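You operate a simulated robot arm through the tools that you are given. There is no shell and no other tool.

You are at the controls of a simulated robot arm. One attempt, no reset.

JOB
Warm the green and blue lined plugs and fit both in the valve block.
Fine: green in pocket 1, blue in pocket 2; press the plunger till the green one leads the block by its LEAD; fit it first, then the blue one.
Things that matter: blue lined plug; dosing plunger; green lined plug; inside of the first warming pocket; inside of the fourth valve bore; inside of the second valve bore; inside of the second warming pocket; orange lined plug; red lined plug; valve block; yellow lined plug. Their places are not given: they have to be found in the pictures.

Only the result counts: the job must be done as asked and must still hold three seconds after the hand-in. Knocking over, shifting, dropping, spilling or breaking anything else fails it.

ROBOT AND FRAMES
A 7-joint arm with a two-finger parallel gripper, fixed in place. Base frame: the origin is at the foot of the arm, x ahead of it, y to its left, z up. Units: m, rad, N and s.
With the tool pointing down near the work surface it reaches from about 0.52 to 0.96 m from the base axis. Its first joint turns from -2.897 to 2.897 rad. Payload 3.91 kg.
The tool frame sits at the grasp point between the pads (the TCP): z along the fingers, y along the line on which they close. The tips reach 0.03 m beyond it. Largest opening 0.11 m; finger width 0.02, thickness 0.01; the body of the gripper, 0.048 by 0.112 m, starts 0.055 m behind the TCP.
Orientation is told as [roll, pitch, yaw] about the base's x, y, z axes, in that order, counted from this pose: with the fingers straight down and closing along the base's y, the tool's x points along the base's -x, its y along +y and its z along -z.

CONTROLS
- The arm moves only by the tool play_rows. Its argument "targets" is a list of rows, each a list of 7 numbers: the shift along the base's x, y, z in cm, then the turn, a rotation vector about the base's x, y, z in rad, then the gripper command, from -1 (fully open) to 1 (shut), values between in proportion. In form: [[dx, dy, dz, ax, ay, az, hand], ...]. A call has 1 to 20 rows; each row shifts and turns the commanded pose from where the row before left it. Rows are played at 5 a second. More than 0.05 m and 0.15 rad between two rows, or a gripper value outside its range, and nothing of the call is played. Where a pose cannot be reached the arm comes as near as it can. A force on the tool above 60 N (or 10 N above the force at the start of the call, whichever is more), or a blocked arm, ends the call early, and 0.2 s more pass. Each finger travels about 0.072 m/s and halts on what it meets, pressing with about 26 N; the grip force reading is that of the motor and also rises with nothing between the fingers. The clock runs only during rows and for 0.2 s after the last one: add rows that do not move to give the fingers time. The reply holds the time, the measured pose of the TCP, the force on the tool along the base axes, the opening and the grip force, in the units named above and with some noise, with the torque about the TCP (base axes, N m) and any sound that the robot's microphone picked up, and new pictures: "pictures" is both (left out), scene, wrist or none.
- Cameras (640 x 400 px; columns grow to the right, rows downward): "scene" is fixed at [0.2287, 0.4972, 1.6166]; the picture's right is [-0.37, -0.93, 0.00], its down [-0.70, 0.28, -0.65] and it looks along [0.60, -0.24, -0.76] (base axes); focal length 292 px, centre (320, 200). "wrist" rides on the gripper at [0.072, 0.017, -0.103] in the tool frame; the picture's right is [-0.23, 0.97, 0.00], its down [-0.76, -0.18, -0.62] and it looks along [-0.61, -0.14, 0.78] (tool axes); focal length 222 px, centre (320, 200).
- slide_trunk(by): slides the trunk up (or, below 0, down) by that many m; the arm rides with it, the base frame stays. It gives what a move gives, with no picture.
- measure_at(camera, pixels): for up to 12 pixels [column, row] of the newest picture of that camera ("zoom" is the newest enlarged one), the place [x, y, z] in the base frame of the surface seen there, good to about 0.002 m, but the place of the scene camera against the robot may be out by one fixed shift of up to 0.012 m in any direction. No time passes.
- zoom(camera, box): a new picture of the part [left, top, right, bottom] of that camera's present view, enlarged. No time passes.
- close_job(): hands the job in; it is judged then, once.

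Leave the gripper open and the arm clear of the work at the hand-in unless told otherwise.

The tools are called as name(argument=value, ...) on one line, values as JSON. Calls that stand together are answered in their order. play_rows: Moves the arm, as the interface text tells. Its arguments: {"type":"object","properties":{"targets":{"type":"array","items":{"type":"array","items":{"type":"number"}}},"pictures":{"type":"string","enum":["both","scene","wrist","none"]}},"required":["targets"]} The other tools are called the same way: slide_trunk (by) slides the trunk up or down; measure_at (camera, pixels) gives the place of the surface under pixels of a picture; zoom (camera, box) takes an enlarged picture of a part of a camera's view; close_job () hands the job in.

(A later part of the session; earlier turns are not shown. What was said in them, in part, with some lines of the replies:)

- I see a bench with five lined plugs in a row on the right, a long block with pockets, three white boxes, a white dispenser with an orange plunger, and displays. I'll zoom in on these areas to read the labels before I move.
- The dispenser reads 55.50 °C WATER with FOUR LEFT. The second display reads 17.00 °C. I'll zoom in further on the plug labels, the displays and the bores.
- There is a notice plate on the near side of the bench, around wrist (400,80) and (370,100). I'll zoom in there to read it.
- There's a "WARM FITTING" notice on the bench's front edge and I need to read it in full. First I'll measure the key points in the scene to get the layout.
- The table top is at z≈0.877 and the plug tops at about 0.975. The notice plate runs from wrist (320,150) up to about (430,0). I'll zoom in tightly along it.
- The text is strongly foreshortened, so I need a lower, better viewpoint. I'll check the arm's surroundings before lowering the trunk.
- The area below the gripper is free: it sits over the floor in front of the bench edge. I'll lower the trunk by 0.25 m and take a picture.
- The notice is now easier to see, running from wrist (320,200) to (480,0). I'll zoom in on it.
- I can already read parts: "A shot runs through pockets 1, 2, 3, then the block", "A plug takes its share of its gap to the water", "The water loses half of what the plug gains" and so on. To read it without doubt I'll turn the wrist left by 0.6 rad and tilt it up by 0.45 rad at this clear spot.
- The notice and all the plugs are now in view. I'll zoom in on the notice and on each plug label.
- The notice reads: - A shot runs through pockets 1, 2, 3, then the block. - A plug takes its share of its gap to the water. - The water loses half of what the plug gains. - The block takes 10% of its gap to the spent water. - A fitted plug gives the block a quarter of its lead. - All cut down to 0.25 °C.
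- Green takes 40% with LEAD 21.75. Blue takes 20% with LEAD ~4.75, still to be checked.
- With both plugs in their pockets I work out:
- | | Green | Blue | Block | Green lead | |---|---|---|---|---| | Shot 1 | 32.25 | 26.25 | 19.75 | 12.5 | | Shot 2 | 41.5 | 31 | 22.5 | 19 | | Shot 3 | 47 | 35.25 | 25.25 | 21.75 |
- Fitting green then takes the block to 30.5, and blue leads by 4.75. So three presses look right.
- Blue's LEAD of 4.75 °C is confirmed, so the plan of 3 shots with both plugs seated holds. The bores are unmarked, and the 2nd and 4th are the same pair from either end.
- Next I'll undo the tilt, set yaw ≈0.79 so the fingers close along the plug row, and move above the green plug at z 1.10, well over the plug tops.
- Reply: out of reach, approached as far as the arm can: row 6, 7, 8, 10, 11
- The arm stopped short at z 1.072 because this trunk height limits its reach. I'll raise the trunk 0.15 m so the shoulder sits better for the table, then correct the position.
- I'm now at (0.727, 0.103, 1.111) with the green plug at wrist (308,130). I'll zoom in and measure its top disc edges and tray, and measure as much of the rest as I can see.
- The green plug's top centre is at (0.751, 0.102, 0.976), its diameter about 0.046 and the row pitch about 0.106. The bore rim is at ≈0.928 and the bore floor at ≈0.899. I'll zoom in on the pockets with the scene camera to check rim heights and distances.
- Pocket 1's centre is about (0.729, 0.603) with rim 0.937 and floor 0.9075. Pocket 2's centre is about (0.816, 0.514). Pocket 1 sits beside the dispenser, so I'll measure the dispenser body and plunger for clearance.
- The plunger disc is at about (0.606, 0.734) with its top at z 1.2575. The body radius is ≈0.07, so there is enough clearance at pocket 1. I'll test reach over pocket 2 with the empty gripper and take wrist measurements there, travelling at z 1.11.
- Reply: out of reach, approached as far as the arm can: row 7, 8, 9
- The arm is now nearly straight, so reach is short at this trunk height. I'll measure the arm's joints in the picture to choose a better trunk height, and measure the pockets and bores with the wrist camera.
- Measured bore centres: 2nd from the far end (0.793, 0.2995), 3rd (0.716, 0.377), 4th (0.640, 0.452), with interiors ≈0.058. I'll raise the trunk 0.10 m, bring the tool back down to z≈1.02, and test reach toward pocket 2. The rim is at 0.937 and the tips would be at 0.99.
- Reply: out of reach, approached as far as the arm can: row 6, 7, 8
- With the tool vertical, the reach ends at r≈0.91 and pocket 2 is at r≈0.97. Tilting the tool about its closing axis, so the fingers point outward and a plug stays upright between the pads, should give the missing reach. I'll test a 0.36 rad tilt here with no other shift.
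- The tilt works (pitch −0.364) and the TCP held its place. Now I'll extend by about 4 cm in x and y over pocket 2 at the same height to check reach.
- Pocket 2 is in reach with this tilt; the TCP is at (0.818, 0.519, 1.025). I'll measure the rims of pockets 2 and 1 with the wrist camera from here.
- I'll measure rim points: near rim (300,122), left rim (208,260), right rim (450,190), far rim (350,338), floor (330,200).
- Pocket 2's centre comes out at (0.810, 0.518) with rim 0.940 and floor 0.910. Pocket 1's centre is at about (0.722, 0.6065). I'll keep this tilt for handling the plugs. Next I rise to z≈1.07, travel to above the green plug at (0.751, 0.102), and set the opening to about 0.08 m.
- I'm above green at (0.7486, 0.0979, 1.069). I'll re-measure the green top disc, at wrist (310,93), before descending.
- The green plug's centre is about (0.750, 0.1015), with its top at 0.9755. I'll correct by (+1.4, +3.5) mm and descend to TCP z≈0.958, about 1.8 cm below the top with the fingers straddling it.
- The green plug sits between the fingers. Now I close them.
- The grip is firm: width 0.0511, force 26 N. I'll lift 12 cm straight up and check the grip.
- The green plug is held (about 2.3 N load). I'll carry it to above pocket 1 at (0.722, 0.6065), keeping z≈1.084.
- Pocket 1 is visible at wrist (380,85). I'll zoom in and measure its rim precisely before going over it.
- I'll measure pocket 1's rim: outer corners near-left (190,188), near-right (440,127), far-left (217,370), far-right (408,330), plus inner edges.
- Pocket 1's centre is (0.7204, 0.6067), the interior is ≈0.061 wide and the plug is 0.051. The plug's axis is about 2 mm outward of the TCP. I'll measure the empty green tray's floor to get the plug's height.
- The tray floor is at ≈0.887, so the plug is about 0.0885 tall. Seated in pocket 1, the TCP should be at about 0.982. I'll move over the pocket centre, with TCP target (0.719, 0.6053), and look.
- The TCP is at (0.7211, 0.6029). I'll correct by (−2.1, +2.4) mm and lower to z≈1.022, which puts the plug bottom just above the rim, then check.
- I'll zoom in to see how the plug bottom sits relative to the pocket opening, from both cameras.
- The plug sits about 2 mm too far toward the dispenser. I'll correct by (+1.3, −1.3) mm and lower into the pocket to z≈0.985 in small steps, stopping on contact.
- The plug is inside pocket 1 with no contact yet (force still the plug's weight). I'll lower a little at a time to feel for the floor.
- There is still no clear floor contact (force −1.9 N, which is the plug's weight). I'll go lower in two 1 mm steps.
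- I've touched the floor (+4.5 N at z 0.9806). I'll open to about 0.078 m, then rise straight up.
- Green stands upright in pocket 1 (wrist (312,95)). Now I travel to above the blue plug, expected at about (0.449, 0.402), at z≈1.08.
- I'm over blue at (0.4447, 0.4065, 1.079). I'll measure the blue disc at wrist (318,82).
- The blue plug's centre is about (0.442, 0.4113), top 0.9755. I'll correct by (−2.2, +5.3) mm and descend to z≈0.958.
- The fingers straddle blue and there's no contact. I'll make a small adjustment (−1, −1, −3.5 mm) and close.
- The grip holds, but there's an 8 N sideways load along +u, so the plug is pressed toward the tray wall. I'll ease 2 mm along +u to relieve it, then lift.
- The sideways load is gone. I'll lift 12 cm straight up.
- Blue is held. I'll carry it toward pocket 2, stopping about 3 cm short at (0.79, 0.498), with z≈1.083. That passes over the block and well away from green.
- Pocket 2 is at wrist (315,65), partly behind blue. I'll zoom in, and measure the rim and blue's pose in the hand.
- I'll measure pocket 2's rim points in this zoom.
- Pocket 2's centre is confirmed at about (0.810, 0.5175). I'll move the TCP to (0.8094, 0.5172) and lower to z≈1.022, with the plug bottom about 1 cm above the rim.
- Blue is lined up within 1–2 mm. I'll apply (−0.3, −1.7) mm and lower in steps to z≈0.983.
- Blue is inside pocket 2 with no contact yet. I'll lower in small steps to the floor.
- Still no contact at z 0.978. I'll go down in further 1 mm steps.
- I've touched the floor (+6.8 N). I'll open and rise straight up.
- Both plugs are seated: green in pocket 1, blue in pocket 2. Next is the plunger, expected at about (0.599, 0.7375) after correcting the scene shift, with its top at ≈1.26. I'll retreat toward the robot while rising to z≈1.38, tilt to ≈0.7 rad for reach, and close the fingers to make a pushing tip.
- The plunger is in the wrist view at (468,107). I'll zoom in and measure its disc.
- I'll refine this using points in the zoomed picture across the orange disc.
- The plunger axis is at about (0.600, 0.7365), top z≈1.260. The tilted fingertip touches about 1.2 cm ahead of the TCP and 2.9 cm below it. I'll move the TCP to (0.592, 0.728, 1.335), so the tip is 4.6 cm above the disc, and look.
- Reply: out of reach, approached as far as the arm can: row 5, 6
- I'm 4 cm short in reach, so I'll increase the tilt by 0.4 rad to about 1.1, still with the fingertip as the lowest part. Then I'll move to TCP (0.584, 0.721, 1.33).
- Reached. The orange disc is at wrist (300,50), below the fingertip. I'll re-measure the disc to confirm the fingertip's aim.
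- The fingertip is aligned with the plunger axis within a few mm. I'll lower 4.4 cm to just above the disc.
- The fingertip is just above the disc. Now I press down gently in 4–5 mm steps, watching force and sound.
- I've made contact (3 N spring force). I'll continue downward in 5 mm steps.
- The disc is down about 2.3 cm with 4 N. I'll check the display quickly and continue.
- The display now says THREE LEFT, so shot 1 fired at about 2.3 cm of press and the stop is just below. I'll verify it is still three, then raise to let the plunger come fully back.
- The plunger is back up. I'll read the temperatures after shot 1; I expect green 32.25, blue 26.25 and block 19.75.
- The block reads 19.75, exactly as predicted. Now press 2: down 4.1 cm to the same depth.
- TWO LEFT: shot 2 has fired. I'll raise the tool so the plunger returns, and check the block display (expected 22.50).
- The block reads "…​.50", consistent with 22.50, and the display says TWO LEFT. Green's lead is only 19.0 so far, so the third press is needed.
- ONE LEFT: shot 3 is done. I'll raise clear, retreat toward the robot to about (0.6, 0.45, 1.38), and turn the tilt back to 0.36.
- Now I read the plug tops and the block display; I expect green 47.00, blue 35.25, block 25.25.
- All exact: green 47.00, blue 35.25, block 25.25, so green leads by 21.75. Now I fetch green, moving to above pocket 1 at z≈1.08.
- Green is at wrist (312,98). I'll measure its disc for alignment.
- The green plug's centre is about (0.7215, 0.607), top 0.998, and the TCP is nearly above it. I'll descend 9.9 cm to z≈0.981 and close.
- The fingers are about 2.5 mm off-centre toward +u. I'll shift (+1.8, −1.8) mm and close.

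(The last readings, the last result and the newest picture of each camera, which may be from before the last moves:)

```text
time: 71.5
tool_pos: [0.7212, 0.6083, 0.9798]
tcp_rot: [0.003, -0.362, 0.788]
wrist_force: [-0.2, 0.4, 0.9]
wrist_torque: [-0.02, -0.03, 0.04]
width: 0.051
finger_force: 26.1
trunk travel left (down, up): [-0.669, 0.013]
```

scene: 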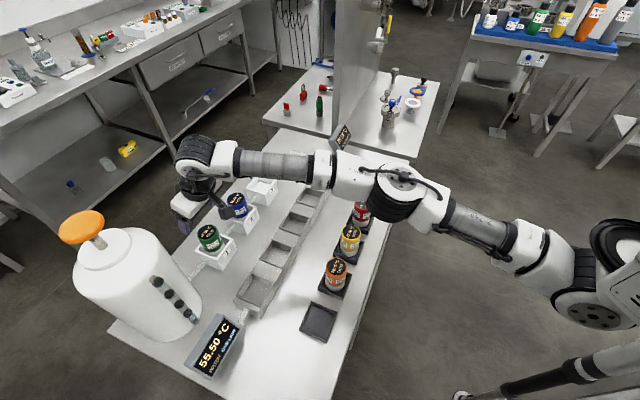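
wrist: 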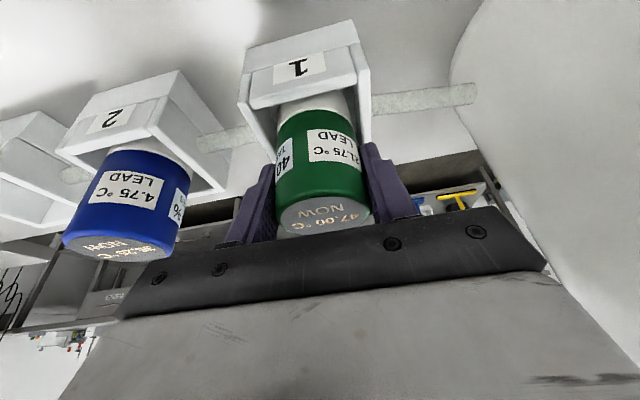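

The grip is clean. I'll lift 10 cm and carry it toward bore D (the second from the dispenser end), stopping slightly short so the bore stays visible.

play_rows(targets=[[0, 0, 2, 0, 0, 0, 1], [0, 0, 4, 0, 0, 0, 1], [0, 0, 4, 0, 0, 0, 1], [-2.3, -4, 0, 0, 0, 0, 1], [-2.3, -4, 0, 0, 0, 0, 1], [-2.3, -4, 0, 0, 0, 0, 1], [-2.6, -4.4, 0, 0, 0, 0, 1], [0, 0, 0, 0, 0, 0, 1], [0, 0, 0, 0, 0, 0, 1]], pictures="both")

```text
refused: row 7 steps farther than a row can; nothing moved
```

One row was just over the step limit, so I'll resend with smaller steps.

play_rows(targets=[[0, 0, 2, 0, 0, 0, 1], [0, 0, 4, 0, 0, 0, 1], [0, 0, 4, 0, 0, 0, 1], [-2.3, -4, 0, 0, 0, 0, 1], [-2.3, -4, 0, 0, 0, 0, 1], [-2.3, -4, 0, 0, 0, 0, 1], [-2.3, -4.3, 0, 0, 0, 0, 1], [0, 0, 0, 0, 0, 0, 1], [0, 0, 0, 0, 0, 0, 1]], pictures="both")

```text
time: 73.5
tool_pos: [0.6327, 0.4444, 1.0793]
tcp_rot: [0.004, -0.363, 0.787]
wrist_force: [0.5, 0.0, -2.3]
wrist_torque: [0.0, -0.02, -0.03]
width: 0.0508
finger_force: 26.2
trunk travel left (down, up): [-0.669, 0.013]
```

scene: 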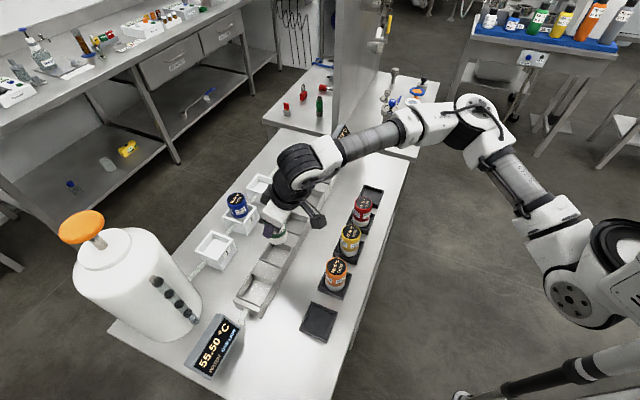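
wrist: 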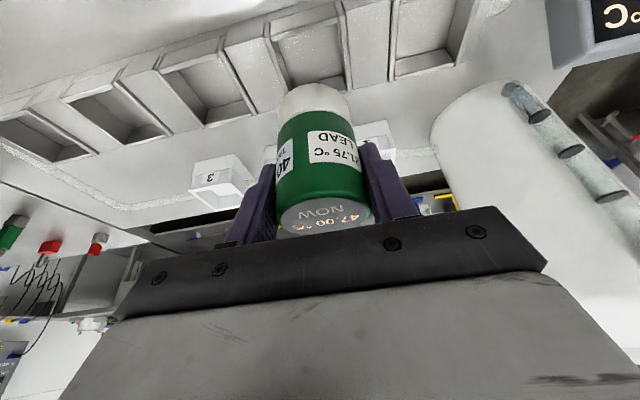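

I'm above bore D at wrist (310,50). The bores run A (40,140), B (115,115), C (205,90), D (310,50), E (425,40). I'll zoom in and measure D's rim.

zoom(camera="wrist", box=[250, 0, 390, 110])

```text
3.64 times, centred on (320, 55) of wrist
```

zoom: 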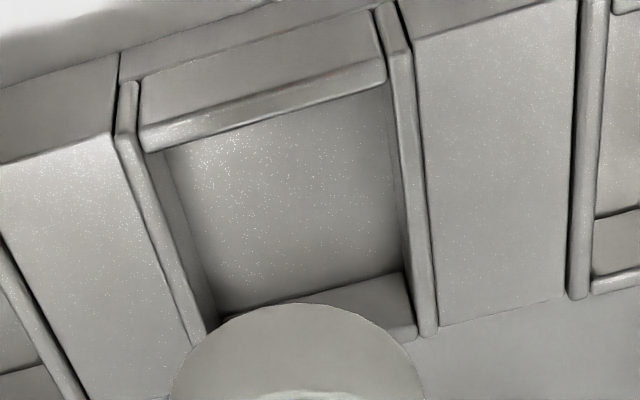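

I'll measure bore D's bars: near (265,110), left (158,220), right (410,190), far (400,328), and ends.

measure_at(camera="zoom", pixels=[[265, 108], [125, 138], [390, 50], [155, 225], [410, 190], [428, 330], [400, 332], [190, 330], [300, 200], [168, 225], [402, 190], [290, 300]])

measure_at(camera="wrist", pixels=[[320, 200], [313, 88], [310, 118], [315, 150], [285, 225]])

```text
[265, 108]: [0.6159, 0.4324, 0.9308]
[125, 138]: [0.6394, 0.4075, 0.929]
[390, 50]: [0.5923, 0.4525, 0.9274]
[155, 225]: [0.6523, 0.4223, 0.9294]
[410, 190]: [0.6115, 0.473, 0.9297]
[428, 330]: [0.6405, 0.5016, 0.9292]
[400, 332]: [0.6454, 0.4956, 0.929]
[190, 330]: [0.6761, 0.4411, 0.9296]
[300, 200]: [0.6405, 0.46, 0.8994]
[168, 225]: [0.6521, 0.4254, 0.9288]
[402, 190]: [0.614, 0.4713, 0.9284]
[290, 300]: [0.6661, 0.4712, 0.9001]
```

```text
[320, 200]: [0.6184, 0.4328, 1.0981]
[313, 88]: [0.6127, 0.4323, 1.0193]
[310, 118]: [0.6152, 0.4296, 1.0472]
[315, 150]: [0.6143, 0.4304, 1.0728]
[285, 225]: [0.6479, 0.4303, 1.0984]
```

Bore D's centre is (0.640, 0.453), and the plug axis sits about 2.5 mm outward of the TCP. I'll move to TCP (0.6382, 0.4515) and lower to z≈1.01, just above the rim, then check.

play_rows(targets=[[0.55, 0.71, 0, 0, 0, 0, 1], [0, 0, -3.5, 0, 0, 0, 1], [0, 0, -3.4, 0, 0, 0, 1], [0, 0, 0, 0, 0, 0, 1], [0, 0, 0, 0, 0, 0, 1]], pictures="both")

zoom(camera="wrist", box=[240, 0, 400, 130])

zoom(camera="scene", box=[230, 200, 330, 290])

```text
time: 74.7
tool_pos: [0.6342, 0.4504, 1.0121]
tcp_rot: [0.003, -0.362, 0.787]
wrist_force: [0.3, 0.2, -2.3]
wrist_torque: [0.02, -0.04, -0.01]
width: 0.0511
finger_force: 25.7
trunk travel left (down, up): [-0.669, 0.013]
```

scene: 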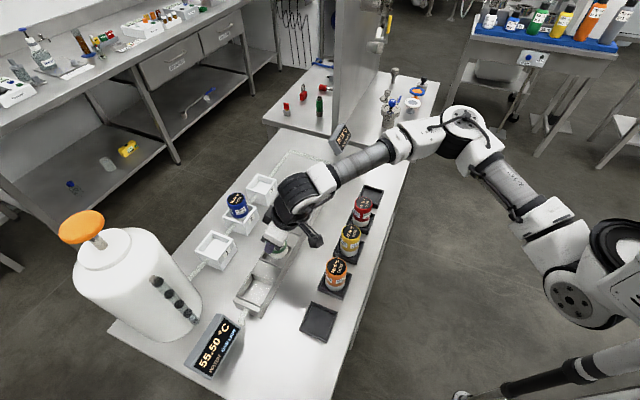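
wrist: 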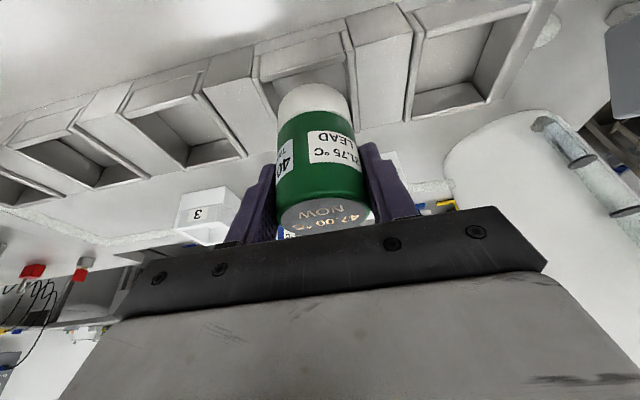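

```text
3.08 times, centred on (320, 65) of wrist
```

zoom: 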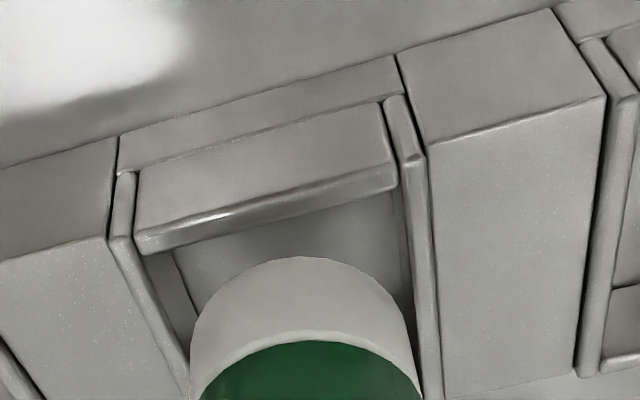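

```text
4.44 times, centred on (280, 245) of scene
```

zoom: 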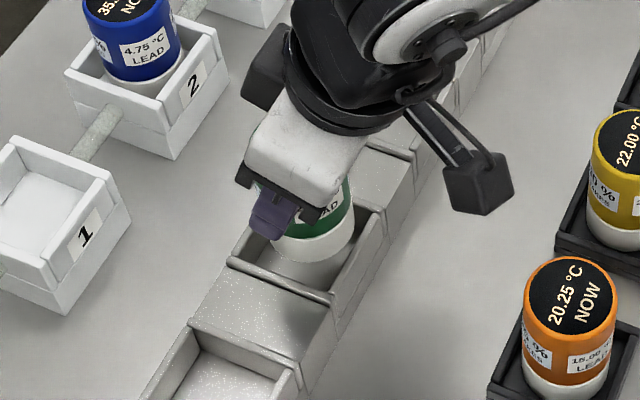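

It's well centred along the row. I'll check the outward direction by measuring the plug's near side against the near bar.

measure_at(camera="zoom", pixels=[[265, 215], [302, 262], [302, 275], [302, 300], [300, 340], [125, 240], [410, 140], [420, 300], [165, 330]])

```text
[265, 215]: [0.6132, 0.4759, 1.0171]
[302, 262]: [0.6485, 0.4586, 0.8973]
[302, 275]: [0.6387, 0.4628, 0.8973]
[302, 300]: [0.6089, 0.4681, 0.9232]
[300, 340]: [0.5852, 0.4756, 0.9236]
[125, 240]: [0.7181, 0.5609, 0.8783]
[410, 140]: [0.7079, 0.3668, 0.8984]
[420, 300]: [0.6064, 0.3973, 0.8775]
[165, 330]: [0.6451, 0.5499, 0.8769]
```

The newest zoom was the scene one, so those points don't apply. I'll retake the wrist zoom and measure there.

zoom(camera="wrist", box=[240, 0, 400, 130])

measure_at(camera="zoom", pixels=[[265, 215], [302, 265], [302, 280], [302, 300], [302, 325], [125, 245], [410, 145], [422, 300], [165, 330]])

```text
3.08 times, centred on (320, 65) of wrist
```

zoom: 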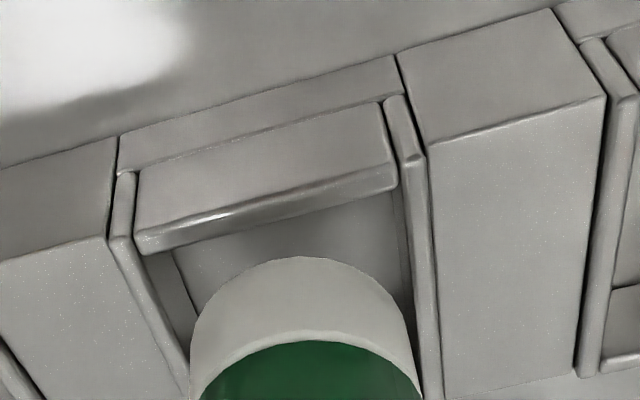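

```text
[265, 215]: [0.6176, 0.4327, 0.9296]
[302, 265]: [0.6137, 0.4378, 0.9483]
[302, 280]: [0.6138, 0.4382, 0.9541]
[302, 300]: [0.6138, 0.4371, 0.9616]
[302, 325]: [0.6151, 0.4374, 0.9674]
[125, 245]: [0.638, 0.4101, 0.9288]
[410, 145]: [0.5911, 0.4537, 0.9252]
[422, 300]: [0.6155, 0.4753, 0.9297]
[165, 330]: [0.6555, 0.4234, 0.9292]
```

The plug axis is at v≈0.769 against the bore centre's 0.774, so it needs +5.5 mm outward. I'll shift (+3.9, +3.9) mm and re-measure.

play_rows(targets=[[0.39, 0.39, 0, 0, 0, 0, 1], [0, 0, 0, 0, 0, 0, 1], [0, 0, 0, 0, 0, 0, 1]], pictures="wrist")

zoom(camera="wrist", box=[240, 0, 400, 130])

```text
time: 75.5
tool_pos: [0.6378, 0.4545, 1.0123]
tcp_rot: [0.004, -0.364, 0.786]
wrist_force: [-1.2, 0.2, -2.0]
wrist_torque: [0.02, -0.02, -0.01]
width: 0.0511
finger_force: 25.7
trunk travel left (down, up): [-0.669, 0.013]
```

wrist: 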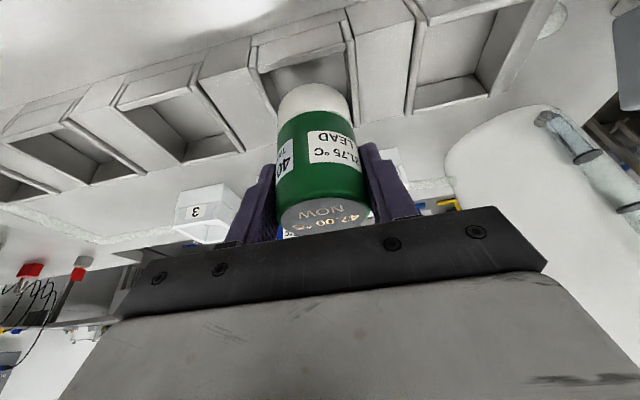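

```text
3.08 times, centred on (320, 65) of wrist
```

zoom: 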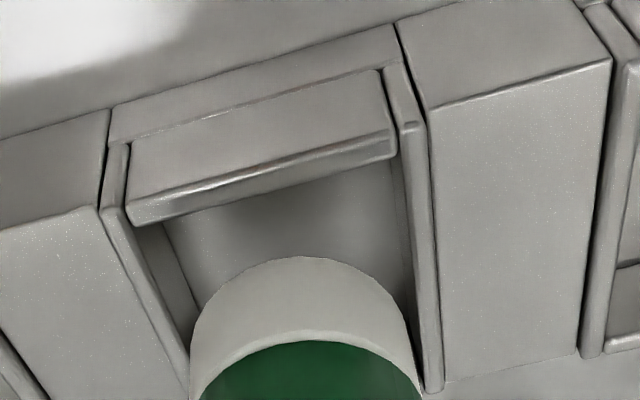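

measure_at(camera="zoom", pixels=[[265, 185], [302, 265], [302, 285], [302, 305], [302, 325], [408, 110], [425, 300], [150, 300]])

```text
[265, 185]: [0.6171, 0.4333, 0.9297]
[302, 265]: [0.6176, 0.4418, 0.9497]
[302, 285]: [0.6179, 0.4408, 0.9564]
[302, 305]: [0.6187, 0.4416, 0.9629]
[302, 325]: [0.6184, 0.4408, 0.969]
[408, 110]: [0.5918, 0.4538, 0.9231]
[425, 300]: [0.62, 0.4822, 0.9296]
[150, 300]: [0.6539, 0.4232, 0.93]
```

Centred now (v 0.7737 against 0.774, u matches). I'll lower into the bore to z≈0.974, then feel for the floor.

play_rows(targets=[[0, 0, -1, 0, 0, 0, 1], [0, 0, -1, 0, 0, 0, 1], [0, 0, -1, 0, 0, 0, 1], [0, 0, -0.7, 0, 0, 0, 1], [0, 0, 0, 0, 0, 0, 1]], pictures="both")

```text
time: 76.7
tool_pos: [0.6396, 0.4537, 0.9749]
tcp_rot: [0.003, -0.364, 0.788]
wrist_force: [0.3, -0.3, -2.0]
wrist_torque: [-0.01, 0.0, -0.03]
width: 0.0512
finger_force: 26.0
trunk travel left (down, up): [-0.669, 0.013]
```

scene: 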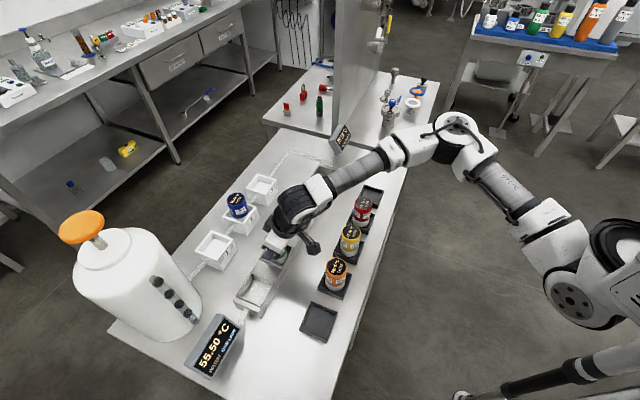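
wrist: 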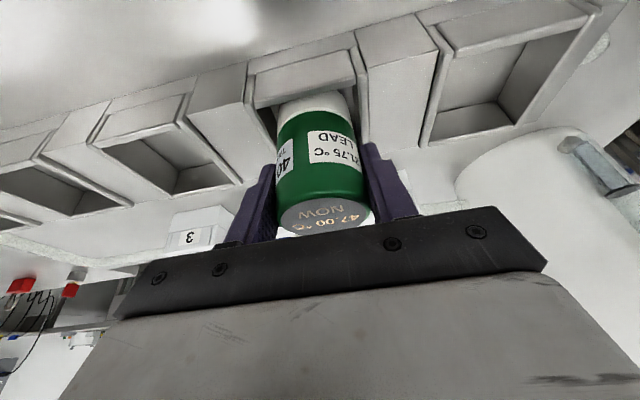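

Green is inside the bore with no side force. I'll continue in small steps to the floor.

play_rows(targets=[[0, 0, -0.2, 0, 0, 0, 1], [0, 0, -0.1, 0, 0, 0, 1], [0, 0, -0.1, 0, 0, 0, 1], [0, 0, 0, 0, 0, 0, 1]], pictures="none")

```text
time: 77.7
tool_pos: [0.6387, 0.4538, 0.9701]
tcp_rot: [0.004, -0.364, 0.787]
wrist_force: [0.1, -0.6, -2.8]
wrist_torque: [0.03, 0.03, 0.0]
width: 0.0509
finger_force: 25.7
trunk travel left (down, up): [-0.669, 0.013]
```

play_rows(targets=[[0, 0, -0.1, 0, 0, 0, 1], [0, 0, -0.1, 0, 0, 0, 1], [0, 0, 0, 0, 0, 0, 1]], pictures="none")

```text
time: 78.5
tool_pos: [0.6387, 0.4537, 0.9696]
tcp_rot: [0.004, -0.363, 0.788]
wrist_force: [2.1, 1.3, 2.8]
wrist_torque: [-0.04, -0.09, 0.0]
width: 0.0509
finger_force: 26.0
trunk travel left (down, up): [-0.669, 0.013]
```

Floor contact (+2.8 N). I'll release and rise.

play_rows(targets=[[0, 0, 0, 0, 0, 0, 0.04], [0, 0, 0, 0, 0, 0, -0.4], [0, 0, 0, 0, 0, 0, -0.4], [0, 0, 2, 0, 0, 0, -0.4], [0, 0, 4, 0, 0, 0, -0.4], [0, 0, 4.5, 0, 0, 0, -0.4], [0, 0, 0, 0, 0, 0, -0.4]], pictures="both")

zoom(camera="scene", box=[325, 118, 360, 155])

zoom(camera="wrist", box=[240, 0, 400, 130])

zoom(camera="scene", box=[215, 180, 315, 280])

```text
time: 80.1
tool_pos: [0.6379, 0.454, 1.0741]
tcp_rot: [0.002, -0.364, 0.788]
wrist_force: [0.6, 0.0, 0.2]
wrist_torque: [0.02, 0.01, 0.01]
width: 0.077
finger_force: 0.0
trunk travel left (down, up): [-0.669, 0.013]
```

scene: 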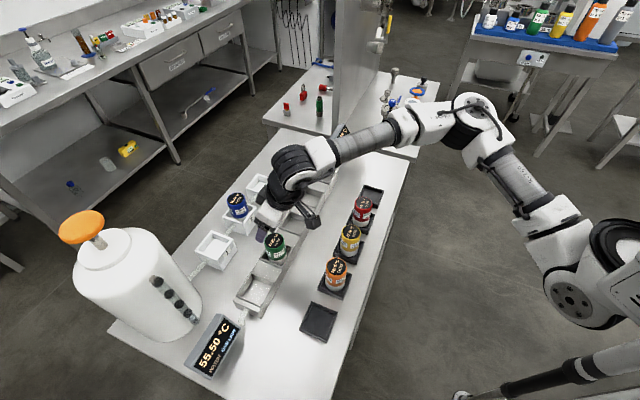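
wrist: 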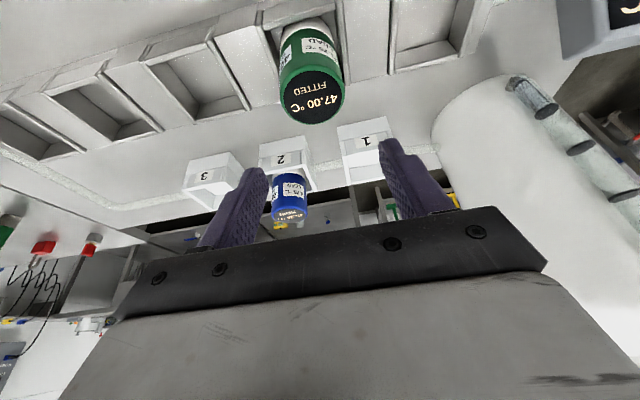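

```text
10.81 times, centred on (342, 136) of scene
```

zoom: 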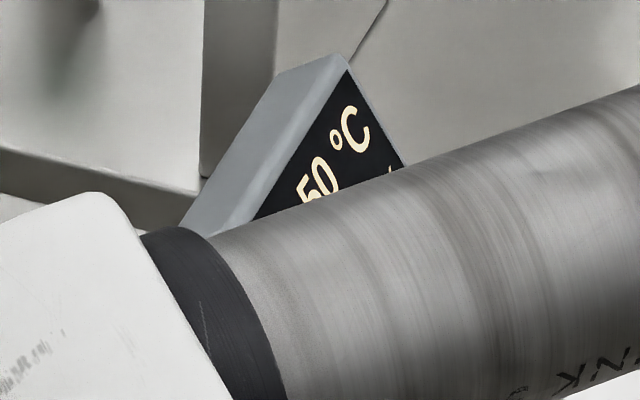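

```text
3.08 times, centred on (320, 65) of wrist
```

zoom: 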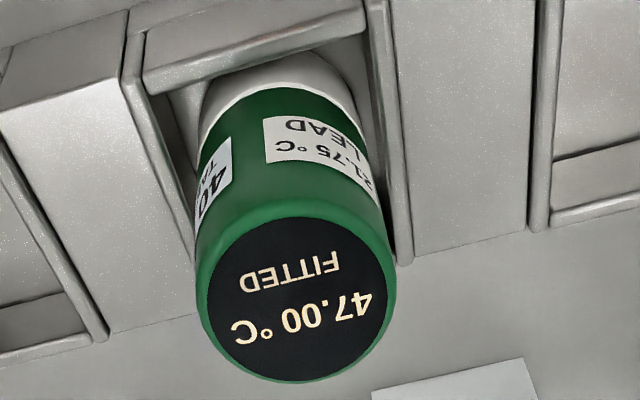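

```text
4.00 times, centred on (265, 230) of scene
```

zoom: 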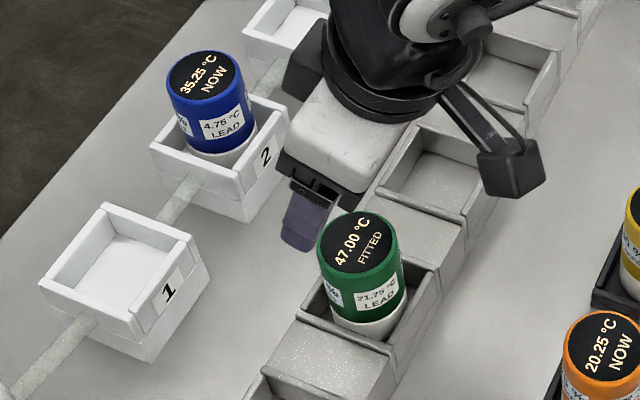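

Green reads FITTED and the block reads "…​.50" (30.50 expected). Blue at 35.25 then leads by 4.75. Now I go to above blue in pocket 2.

play_rows(targets=[[4.25, 1.58, 0.2, 0, 0, 0, -0.45], [4.25, 1.58, 0.2, 0, 0, 0, -0.45], [4.25, 1.58, 0.2, 0, 0, 0, -0.45], [4.25, 1.58, 0, 0, 0, 0, -0.45], [0, 0, 0, 0, 0, 0, -0.45], [0, 0, 0, 0, 0, 0, -0.45]], pictures="both")

zoom(camera="scene", box=[325, 118, 360, 155])

zoom(camera="wrist", box=[250, 0, 380, 135])

```text
time: 81.5
tool_pos: [0.8108, 0.5178, 1.0791]
tcp_rot: [0.003, -0.362, 0.788]
wrist_force: [0.4, -0.1, -0.7]
wrist_torque: [-0.04, 0.01, 0.0]
width: 0.08
finger_force: 0.1
trunk travel left (down, up): [-0.669, 0.013]
```

scene: 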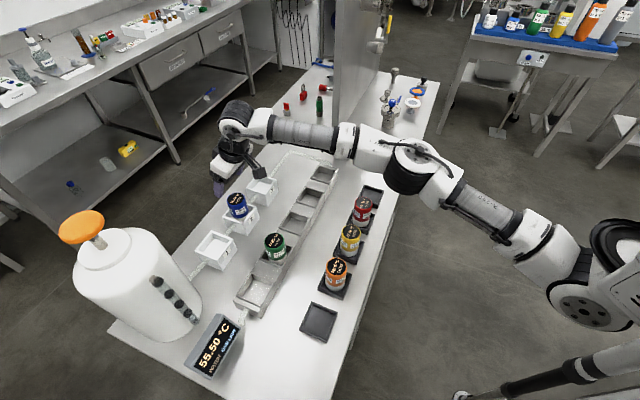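
wrist: 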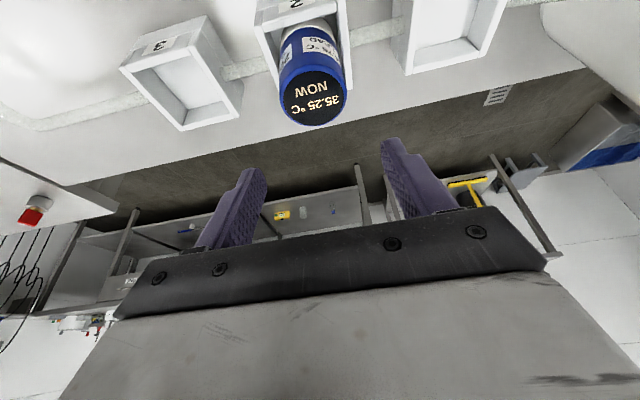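

```text
10.81 times, centred on (342, 136) of scene
```

zoom: 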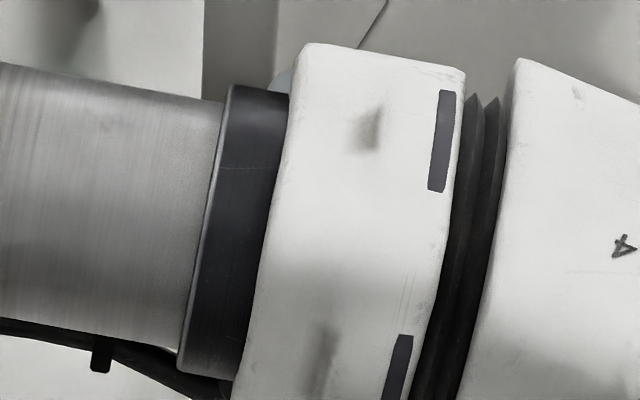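

```text
2.96 times, centred on (315, 68) of wrist
```

zoom: 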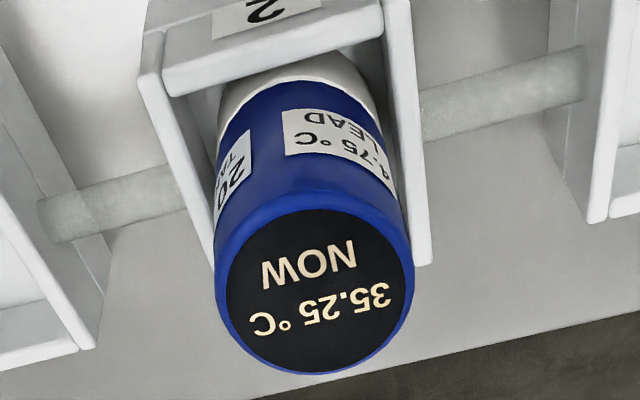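

I'll measure the blue disc: centre (317,292), left (228,290), right (406,290), near (317,215), far (317,370).

measure_at(camera="zoom", pixels=[[317, 292], [228, 290], [406, 290], [317, 215], [317, 368]])

```text
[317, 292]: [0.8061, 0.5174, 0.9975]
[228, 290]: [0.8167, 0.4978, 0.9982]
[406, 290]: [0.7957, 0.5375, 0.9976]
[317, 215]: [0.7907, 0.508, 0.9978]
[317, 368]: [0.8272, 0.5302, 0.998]
```

The blue plug's centre is about (0.8076, 0.5183), top 0.998. I'll correct by (−2.5, +0.5) mm and descend to z≈0.980.

play_rows(targets=[[-0.25, 0.05, -4, 0, 0, 0, -0.45], [0, 0, -4, 0, 0, 0, -0.45], [0, 0, -1.9, 0, 0, 0, -0.45], [0, 0, 0, 0, 0, 0, -0.45]], pictures="wrist")

```text
time: 82.5
tool_pos: [0.8057, 0.5186, 0.9783]
tcp_rot: [0.004, -0.362, 0.788]
wrist_force: [-0.1, 0.5, 0.3]
wrist_torque: [0.01, -0.01, -0.04]
width: 0.08
finger_force: 0.1
trunk travel left (down, up): [-0.669, 0.013]
```

wrist: 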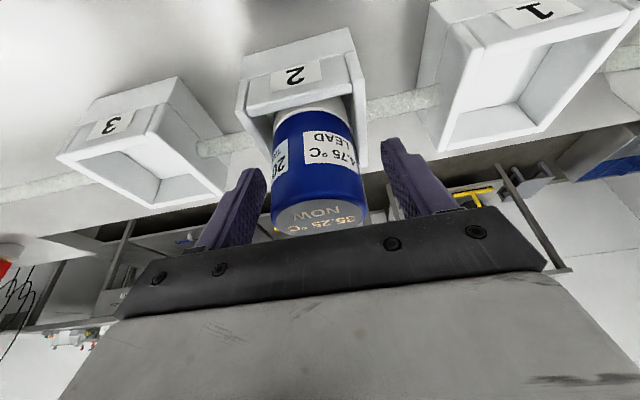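

It's slightly off-centre as before, so I'll shift (+1.6, −1.6) mm and close.

play_rows(targets=[[0.16, -0.16, 0.1, 0, 0, 0, -0.45], [0, 0, 0, 0, 0, 0, -0.45], [0, 0, 0, 0, 0, 0, 0.2], [0, 0, 0, 0, 0, 0, 1], [0, 0, 0, 0, 0, 0, 1], [0, 0, 0, 0, 0, 0, 1]], pictures="wrist")

```text
time: 83.9
tool_pos: [0.8077, 0.5183, 0.9807]
tcp_rot: [0.003, -0.363, 0.787]
wrist_force: [-0.6, 0.6, 0.4]
wrist_torque: [-0.04, -0.03, 0.01]
width: 0.0512
finger_force: 26.0
trunk travel left (down, up): [-0.669, 0.013]
```

wrist: 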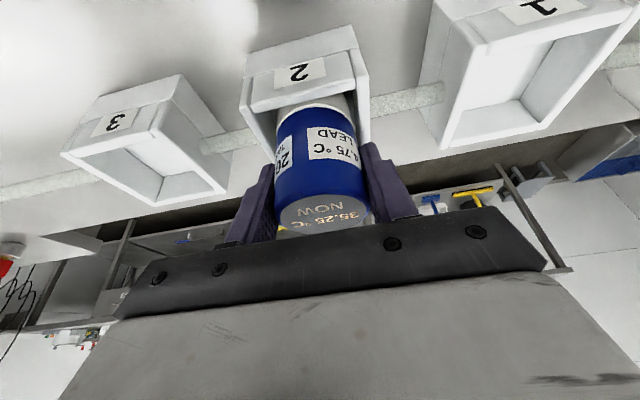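

Clean grip. I'll lift 10 cm and carry blue to just short of bore B (centre about (0.793, 0.2995)).

play_rows(targets=[[0, 0, 2, 0, 0, 0, 1], [0, 0, 4, 0, 0, 0, 1], [0, 0, 4, 0, 0, 0, 1], [-0.42, -4.52, 0, 0, 0, 0, 1], [-0.42, -4.52, 0, 0, 0, 0, 1], [-0.42, -4.52, 0, 0, 0, 0, 1], [-0.42, -4.52, 0, 0, 0, 0, 1], [-0.42, -4.52, 0, 0, 0, 0, 1], [0, 0, 0, 0, 0, 0, 1], [0, 0, 0, 0, 0, 0, 1]], pictures="both")

zoom(camera="wrist", box=[240, 0, 400, 130])

```text
time: 86.1
tool_pos: [0.7868, 0.2933, 1.0814]
tcp_rot: [0.002, -0.364, 0.788]
wrist_force: [-0.5, -0.1, -2.4]
wrist_torque: [0.02, 0.01, -0.01]
width: 0.0512
finger_force: 26.1
trunk travel left (down, up): [-0.669, 0.013]
```

scene: 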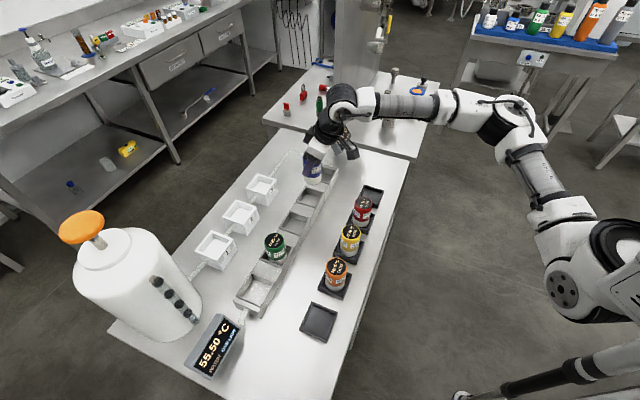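
wrist: 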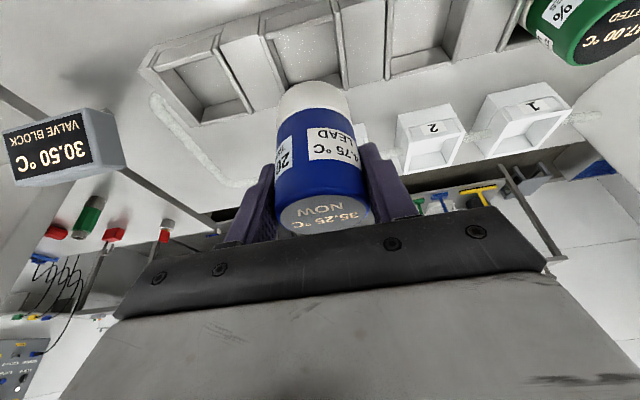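

```text
3.08 times, centred on (320, 65) of wrist
```

zoom: 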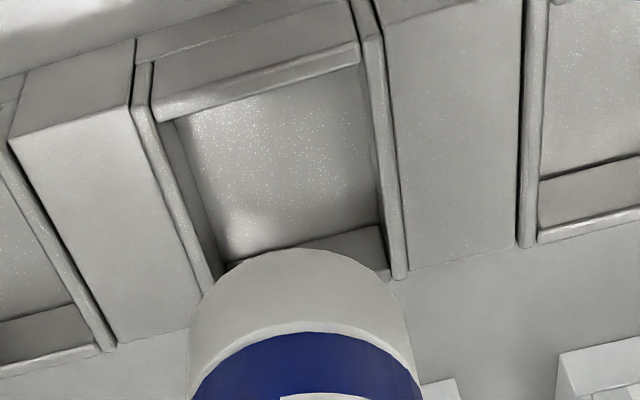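

The block display reads 30.50 and blue reads 35.25, a lead of exactly 4.75. I'll measure bore B's bars.

measure_at(camera="zoom", pixels=[[260, 80], [143, 110], [175, 190], [205, 270], [370, 50], [387, 170], [398, 265], [375, 268], [290, 160]])

measure_at(camera="wrist", pixels=[[313, 90], [310, 118], [315, 150], [320, 200], [285, 225]])

```text
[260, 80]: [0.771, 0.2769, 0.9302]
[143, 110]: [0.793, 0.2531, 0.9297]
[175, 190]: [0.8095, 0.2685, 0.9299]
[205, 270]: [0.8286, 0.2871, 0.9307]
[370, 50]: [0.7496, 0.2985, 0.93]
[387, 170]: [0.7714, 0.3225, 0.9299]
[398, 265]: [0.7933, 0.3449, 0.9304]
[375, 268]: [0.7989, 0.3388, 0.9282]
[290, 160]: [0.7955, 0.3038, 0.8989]
```

```text
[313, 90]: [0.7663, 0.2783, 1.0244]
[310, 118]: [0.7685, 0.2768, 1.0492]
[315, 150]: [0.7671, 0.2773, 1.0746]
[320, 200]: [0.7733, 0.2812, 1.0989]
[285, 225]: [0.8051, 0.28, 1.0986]
```

Bore B's centre is (u,v)=(−0.350, 0.7735). The plug axis is at (−0.349, 0.764), so it needs +9.3 mm outward. I'll shift (+6.6, +6.6) mm, lower to z≈1.012 and re-measure.

play_rows(targets=[[0.66, 0.66, 0, 0, 0, 0, 1], [0, 0, -3.5, 0, 0, 0, 1], [0, 0, -3.4, 0, 0, 0, 1], [0, 0, 0, 0, 0, 0, 1], [0, 0, 0, 0, 0, 0, 1]], pictures="both")

zoom(camera="wrist", box=[240, 0, 400, 130])

```text
time: 87.3
tool_pos: [0.7942, 0.2981, 1.0101]
tcp_rot: [0.002, -0.364, 0.787]
wrist_force: [-0.6, 0.1, -2.0]
wrist_torque: [-0.01, 0.01, -0.01]
width: 0.0511
finger_force: 26.2
trunk travel left (down, up): [-0.669, 0.013]
```

scene: 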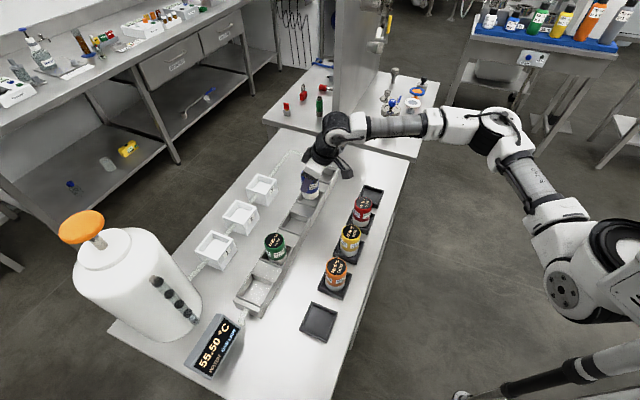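
wrist: 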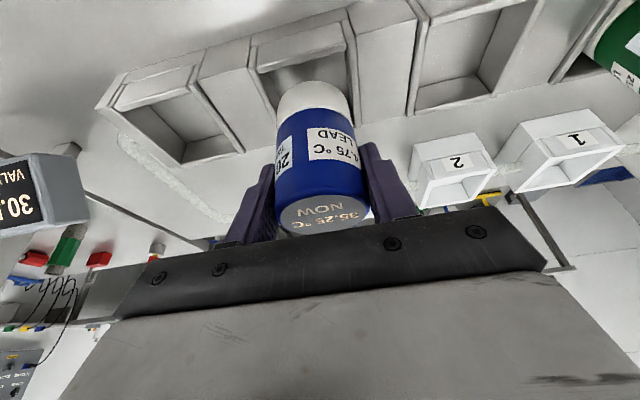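

```text
3.08 times, centred on (320, 65) of wrist
```

zoom: 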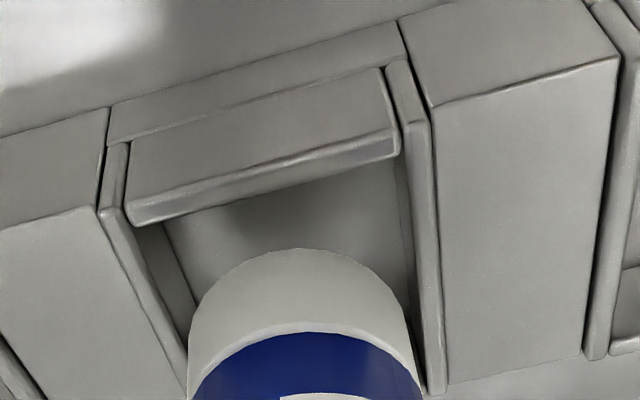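

measure_at(camera="zoom", pixels=[[265, 185], [300, 265], [300, 285], [300, 305], [110, 220], [150, 300], [408, 110], [425, 300]])

```text
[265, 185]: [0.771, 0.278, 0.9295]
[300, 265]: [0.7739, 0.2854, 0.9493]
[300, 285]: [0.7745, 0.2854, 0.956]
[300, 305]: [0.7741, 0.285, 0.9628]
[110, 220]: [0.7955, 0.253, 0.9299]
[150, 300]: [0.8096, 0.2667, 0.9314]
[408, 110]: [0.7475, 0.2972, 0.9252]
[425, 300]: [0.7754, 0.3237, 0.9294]
```

Blue is centred on bore B (v 0.774, u −0.351). I'll lower into the bore.

play_rows(targets=[[0, 0, -1, 0, 0, 0, 1], [0, 0, -1, 0, 0, 0, 1], [0, 0, -1, 0, 0, 0, 1], [0, 0, -0.5, 0, 0, 0, 1], [0, 0, 0, 0, 0, 0, 1]], pictures="both")

```text
time: 88.5
tool_pos: [0.7939, 0.297, 0.9772]
tcp_rot: [0.004, -0.362, 0.788]
wrist_force: [0.1, -0.8, -2.6]
wrist_torque: [-0.01, -0.01, -0.03]
width: 0.0512
finger_force: 25.6
trunk travel left (down, up): [-0.669, 0.013]
```

scene: 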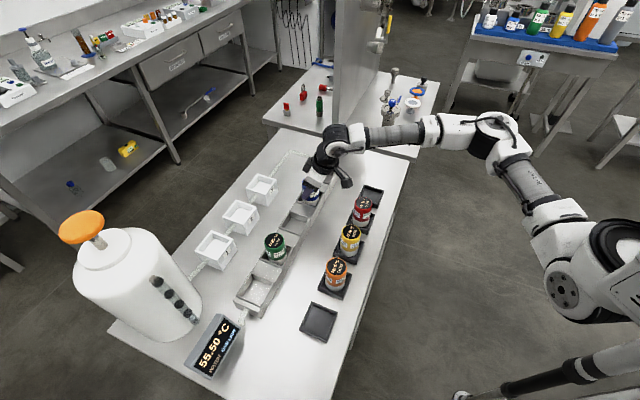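
wrist: 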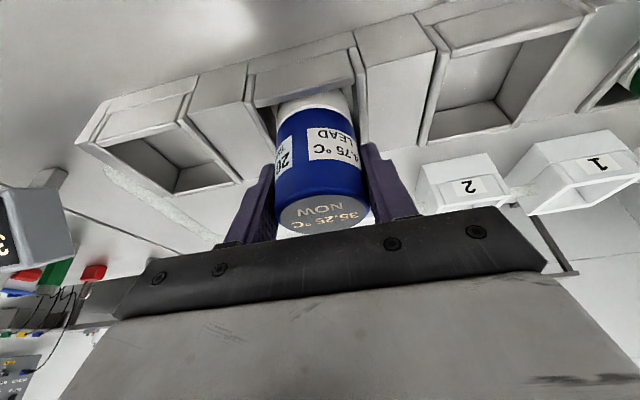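

Blue is inside the bore with no contact. I'll feel for the floor in small steps.

play_rows(targets=[[0, 0, -0.25, 0, 0, 0, 1], [0, 0, -0.15, 0, 0, 0, 1], [0, 0, -0.1, 0, 0, 0, 1], [0, 0, 0, 0, 0, 0, 1]], pictures="none")

```text
time: 89.5
tool_pos: [0.7929, 0.2977, 0.9732]
tcp_rot: [0.004, -0.363, 0.788]
wrist_force: [-0.1, -0.5, -2.6]
wrist_torque: [-0.01, 0.04, -0.02]
width: 0.0512
finger_force: 26.2
trunk travel left (down, up): [-0.669, 0.013]
```

play_rows(targets=[[0, 0, -0.1, 0, 0, 0, 1], [0, 0, -0.1, 0, 0, 0, 1], [0, 0, 0, 0, 0, 0, 1]], pictures="none")

```text
time: 90.3
tool_pos: [0.7925, 0.2975, 0.971]
tcp_rot: [0.005, -0.363, 0.788]
wrist_force: [-0.8, 0.4, -2.8]
wrist_torque: [0.01, -0.02, -0.01]
width: 0.0512
finger_force: 26.0
trunk travel left (down, up): [-0.669, 0.013]
```

Still hanging free at 0.971. I'll take two more 1 mm steps.

play_rows(targets=[[0, 0, -0.1, 0, 0, 0, 1], [0, 0, -0.1, 0, 0, 0, 1], [0, 0, 0, 0, 0, 0, 1]], pictures="none")

```text
time: 91.1
tool_pos: [0.7934, 0.298, 0.9704]
tcp_rot: [0.002, -0.367, 0.787]
wrist_force: [-0.7, -0.1, 13.0]
wrist_torque: [-0.29, 0.16, -0.05]
width: 0.0511
finger_force: 26.2
trunk travel left (down, up): [-0.669, 0.013]
```

Firm floor contact (+13 N). I'll ease up 1 mm, release, and rise.

play_rows(targets=[[0, 0, 0.12, 0, 0, 0, 1], [0, 0, 0, 0, 0, 0, 0.04], [0, 0, 0, 0, 0, 0, -0.4], [0, 0, 0, 0, 0, 0, -0.4], [0, 0, 2, 0, 0, 0, -0.4], [0, 0, 4, 0, 0, 0, -0.4], [0, 0, 4.5, 0, 0, 0, -0.4], [0, 0, 0, 0, 0, 0, -0.4]], pictures="both")

zoom(camera="wrist", box=[240, 0, 400, 140])

zoom(camera="scene", box=[255, 150, 355, 260])

```text
time: 92.9
tool_pos: [0.7897, 0.298, 1.0751]
tcp_rot: [0.004, -0.359, 0.787]
wrist_force: [-0.3, 0.4, -0.5]
wrist_torque: [0.01, 0.0, -0.05]
width: 0.0771
finger_force: 0.1
trunk travel left (down, up): [-0.669, 0.013]
```

scene: 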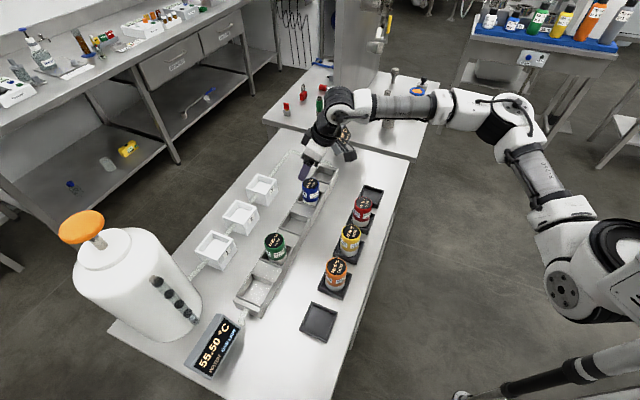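
wrist: 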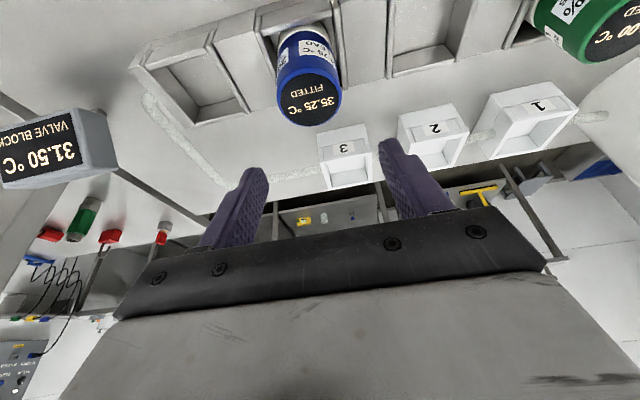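

```text
2.86 times, centred on (320, 70) of wrist
```

zoom: 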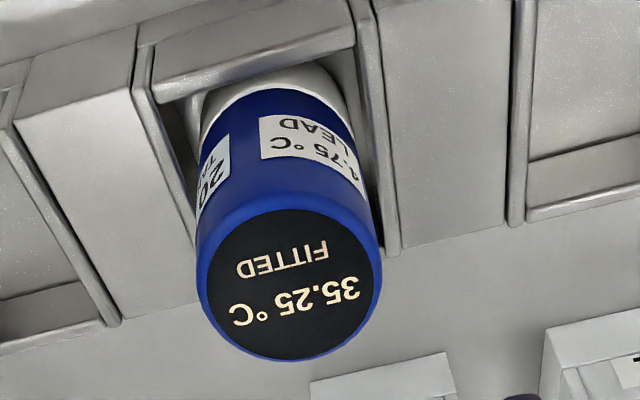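

```text
3.64 times, centred on (305, 205) of scene
```

zoom: 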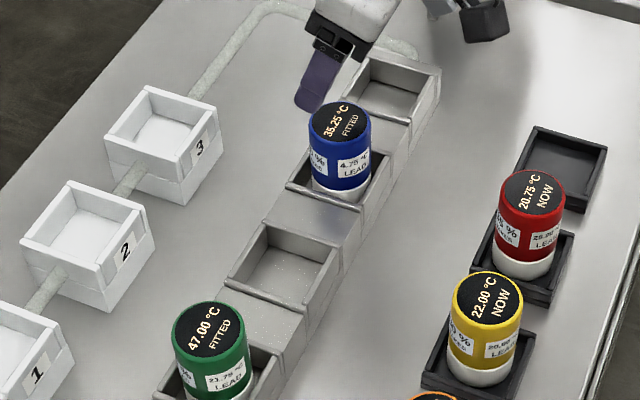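

Both plugs read FITTED (green 47.00, blue 35.25) and the block shows 31.50. I'll rise, retreat clear of the bench with the gripper fully open, and do a final check.

play_rows(targets=[[0, 0, 4.5, 0, 0, 0, -0.4], [0, 0, 4.5, 0, 0, 0, -1], [0, 0, 4.5, 0, 0, 0, -1], [0, 0, 4.5, 0, 0, 0, -1], [-3.5, -2.5, 2, 0, 0, 0, -1], [-3.5, -2.5, 1, 0, 0, 0, -1], [-3.5, -2.5, 0, 0, 0, 0, -1], [-3.5, -2.5, 0, 0, 0, 0, -1], [-3.5, -2.5, 0, 0, 0, 0, -1], [-3.5, -2.5, 0, 0, 0, 0, -1], [-3.5, -2.5, 0, 0, 0, 0, -1], [-3.5, -2.5, 0, 0, 0, 0, -1], [0, 0, 0, 0, 0, 0, -1], [0, 0, 0, 0, 0, 0, -1], [0, 0, 0, 0, 0, 0, -1]], pictures="both")

zoom(camera="scene", box=[230, 140, 400, 350])

zoom(camera="scene", box=[300, 290, 350, 340])

zoom(camera="scene", box=[255, 165, 335, 275])

```text
time: 96.1
tool_pos: [0.5143, 0.099, 1.2848]
tcp_rot: [0.004, -0.364, 0.788]
wrist_force: [0.4, 0.8, 0.1]
wrist_torque: [0.02, 0.0, 0.01]
width: 0.11
finger_force: 0.2
trunk travel left (down, up): [-0.669, 0.013]
```

scene: 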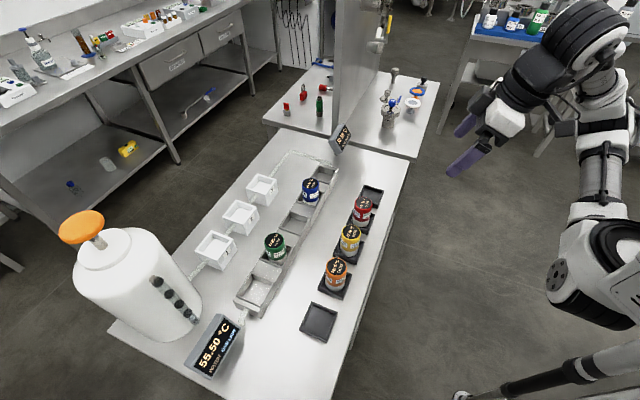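
wrist: 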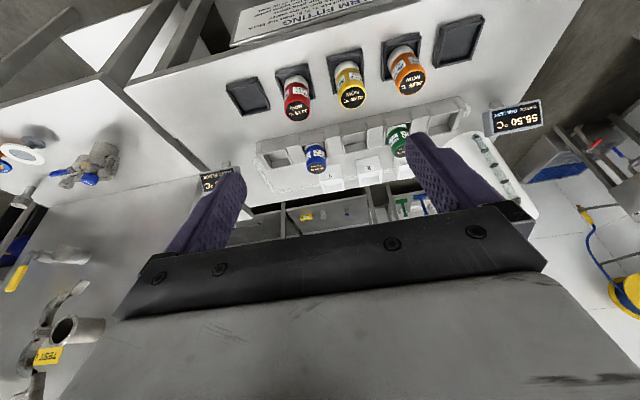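

```text
1.90 times, centred on (315, 245) of scene
```

zoom: 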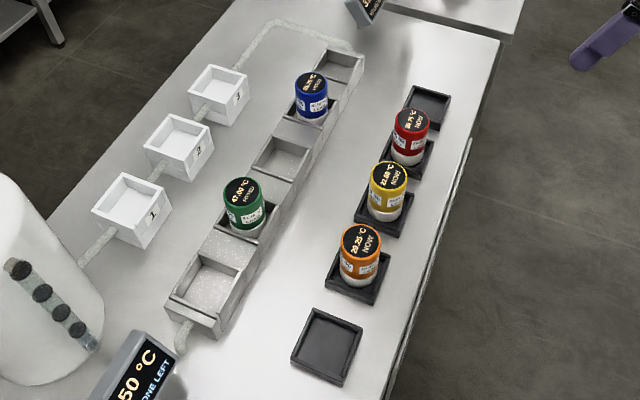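

```text
8.00 times, centred on (325, 315) of scene
```

zoom: 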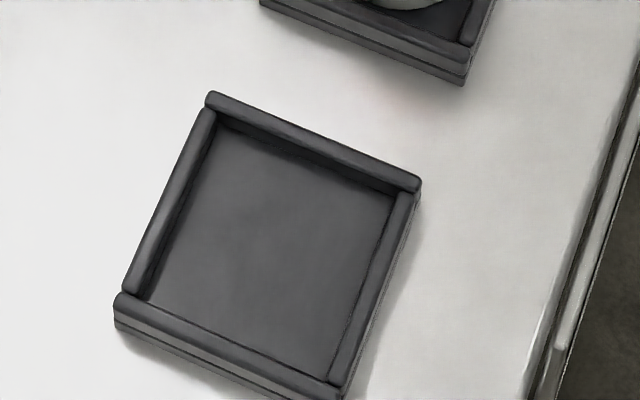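

```text
3.64 times, centred on (295, 220) of scene
```

zoom: 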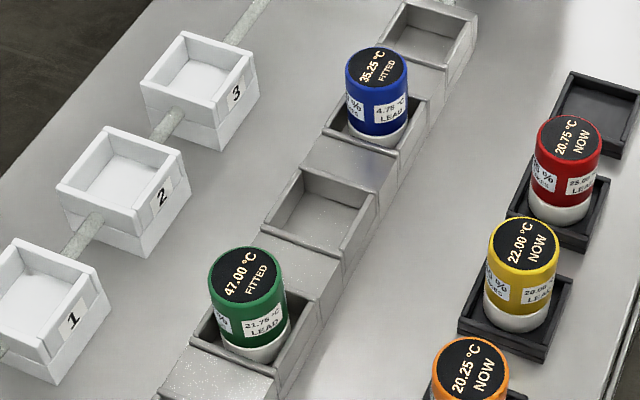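

Final check:
- **Plugs:** green (47.00) and blue (35.25) stand upright in the valve block and both read FITTED.
- **Everything else:** the other plugs are untouched, the blue tray is where it was, and the plunger is back up with ONE LEFT.
- **Robot:** the gripper is open and the arm is clear at (0.51, 0.10, 1.28).

I'm handing in the job.

close_job()

```text
The job is handed in.
```

I warmed the green and blue plugs and fitted both in the valve block, and both plugs now read FITTED. I've handed the job in; the reply only confirmed the hand-in and gave no verdict.

| Step | Green | Blue | Block |
|---|---|---|---|
| Start | 17.00 °C | 21.00 °C | 17.00 °C |
| After 3 presses, green in pocket 1 and blue in pocket 2 | 47.00 °C | 35.25 °C | 25.25 °C |
| Green fitted first, leading by 21.75 °C (its LEAD) | 47.00 °C | 35.25 °C | 30.50 °C |
| Blue fitted second, leading by 4.75 °C (its LEAD) | 47.00 °C | 35.25 °C | 31.50 °C |

- **Bores:** they carry no numbers. Counting from the dispenser end, as the pockets do, green is in the second and blue in the fourth. The job did not say which plug goes in which.
- **Everything else:** the other three plugs are still in their trays, and the dispenser shows one shot left. While I was gripping blue it pressed briefly against its tray, but the tray had not moved in the final picture.
- **Arm:** it is clear of the bench with the gripper fully open.
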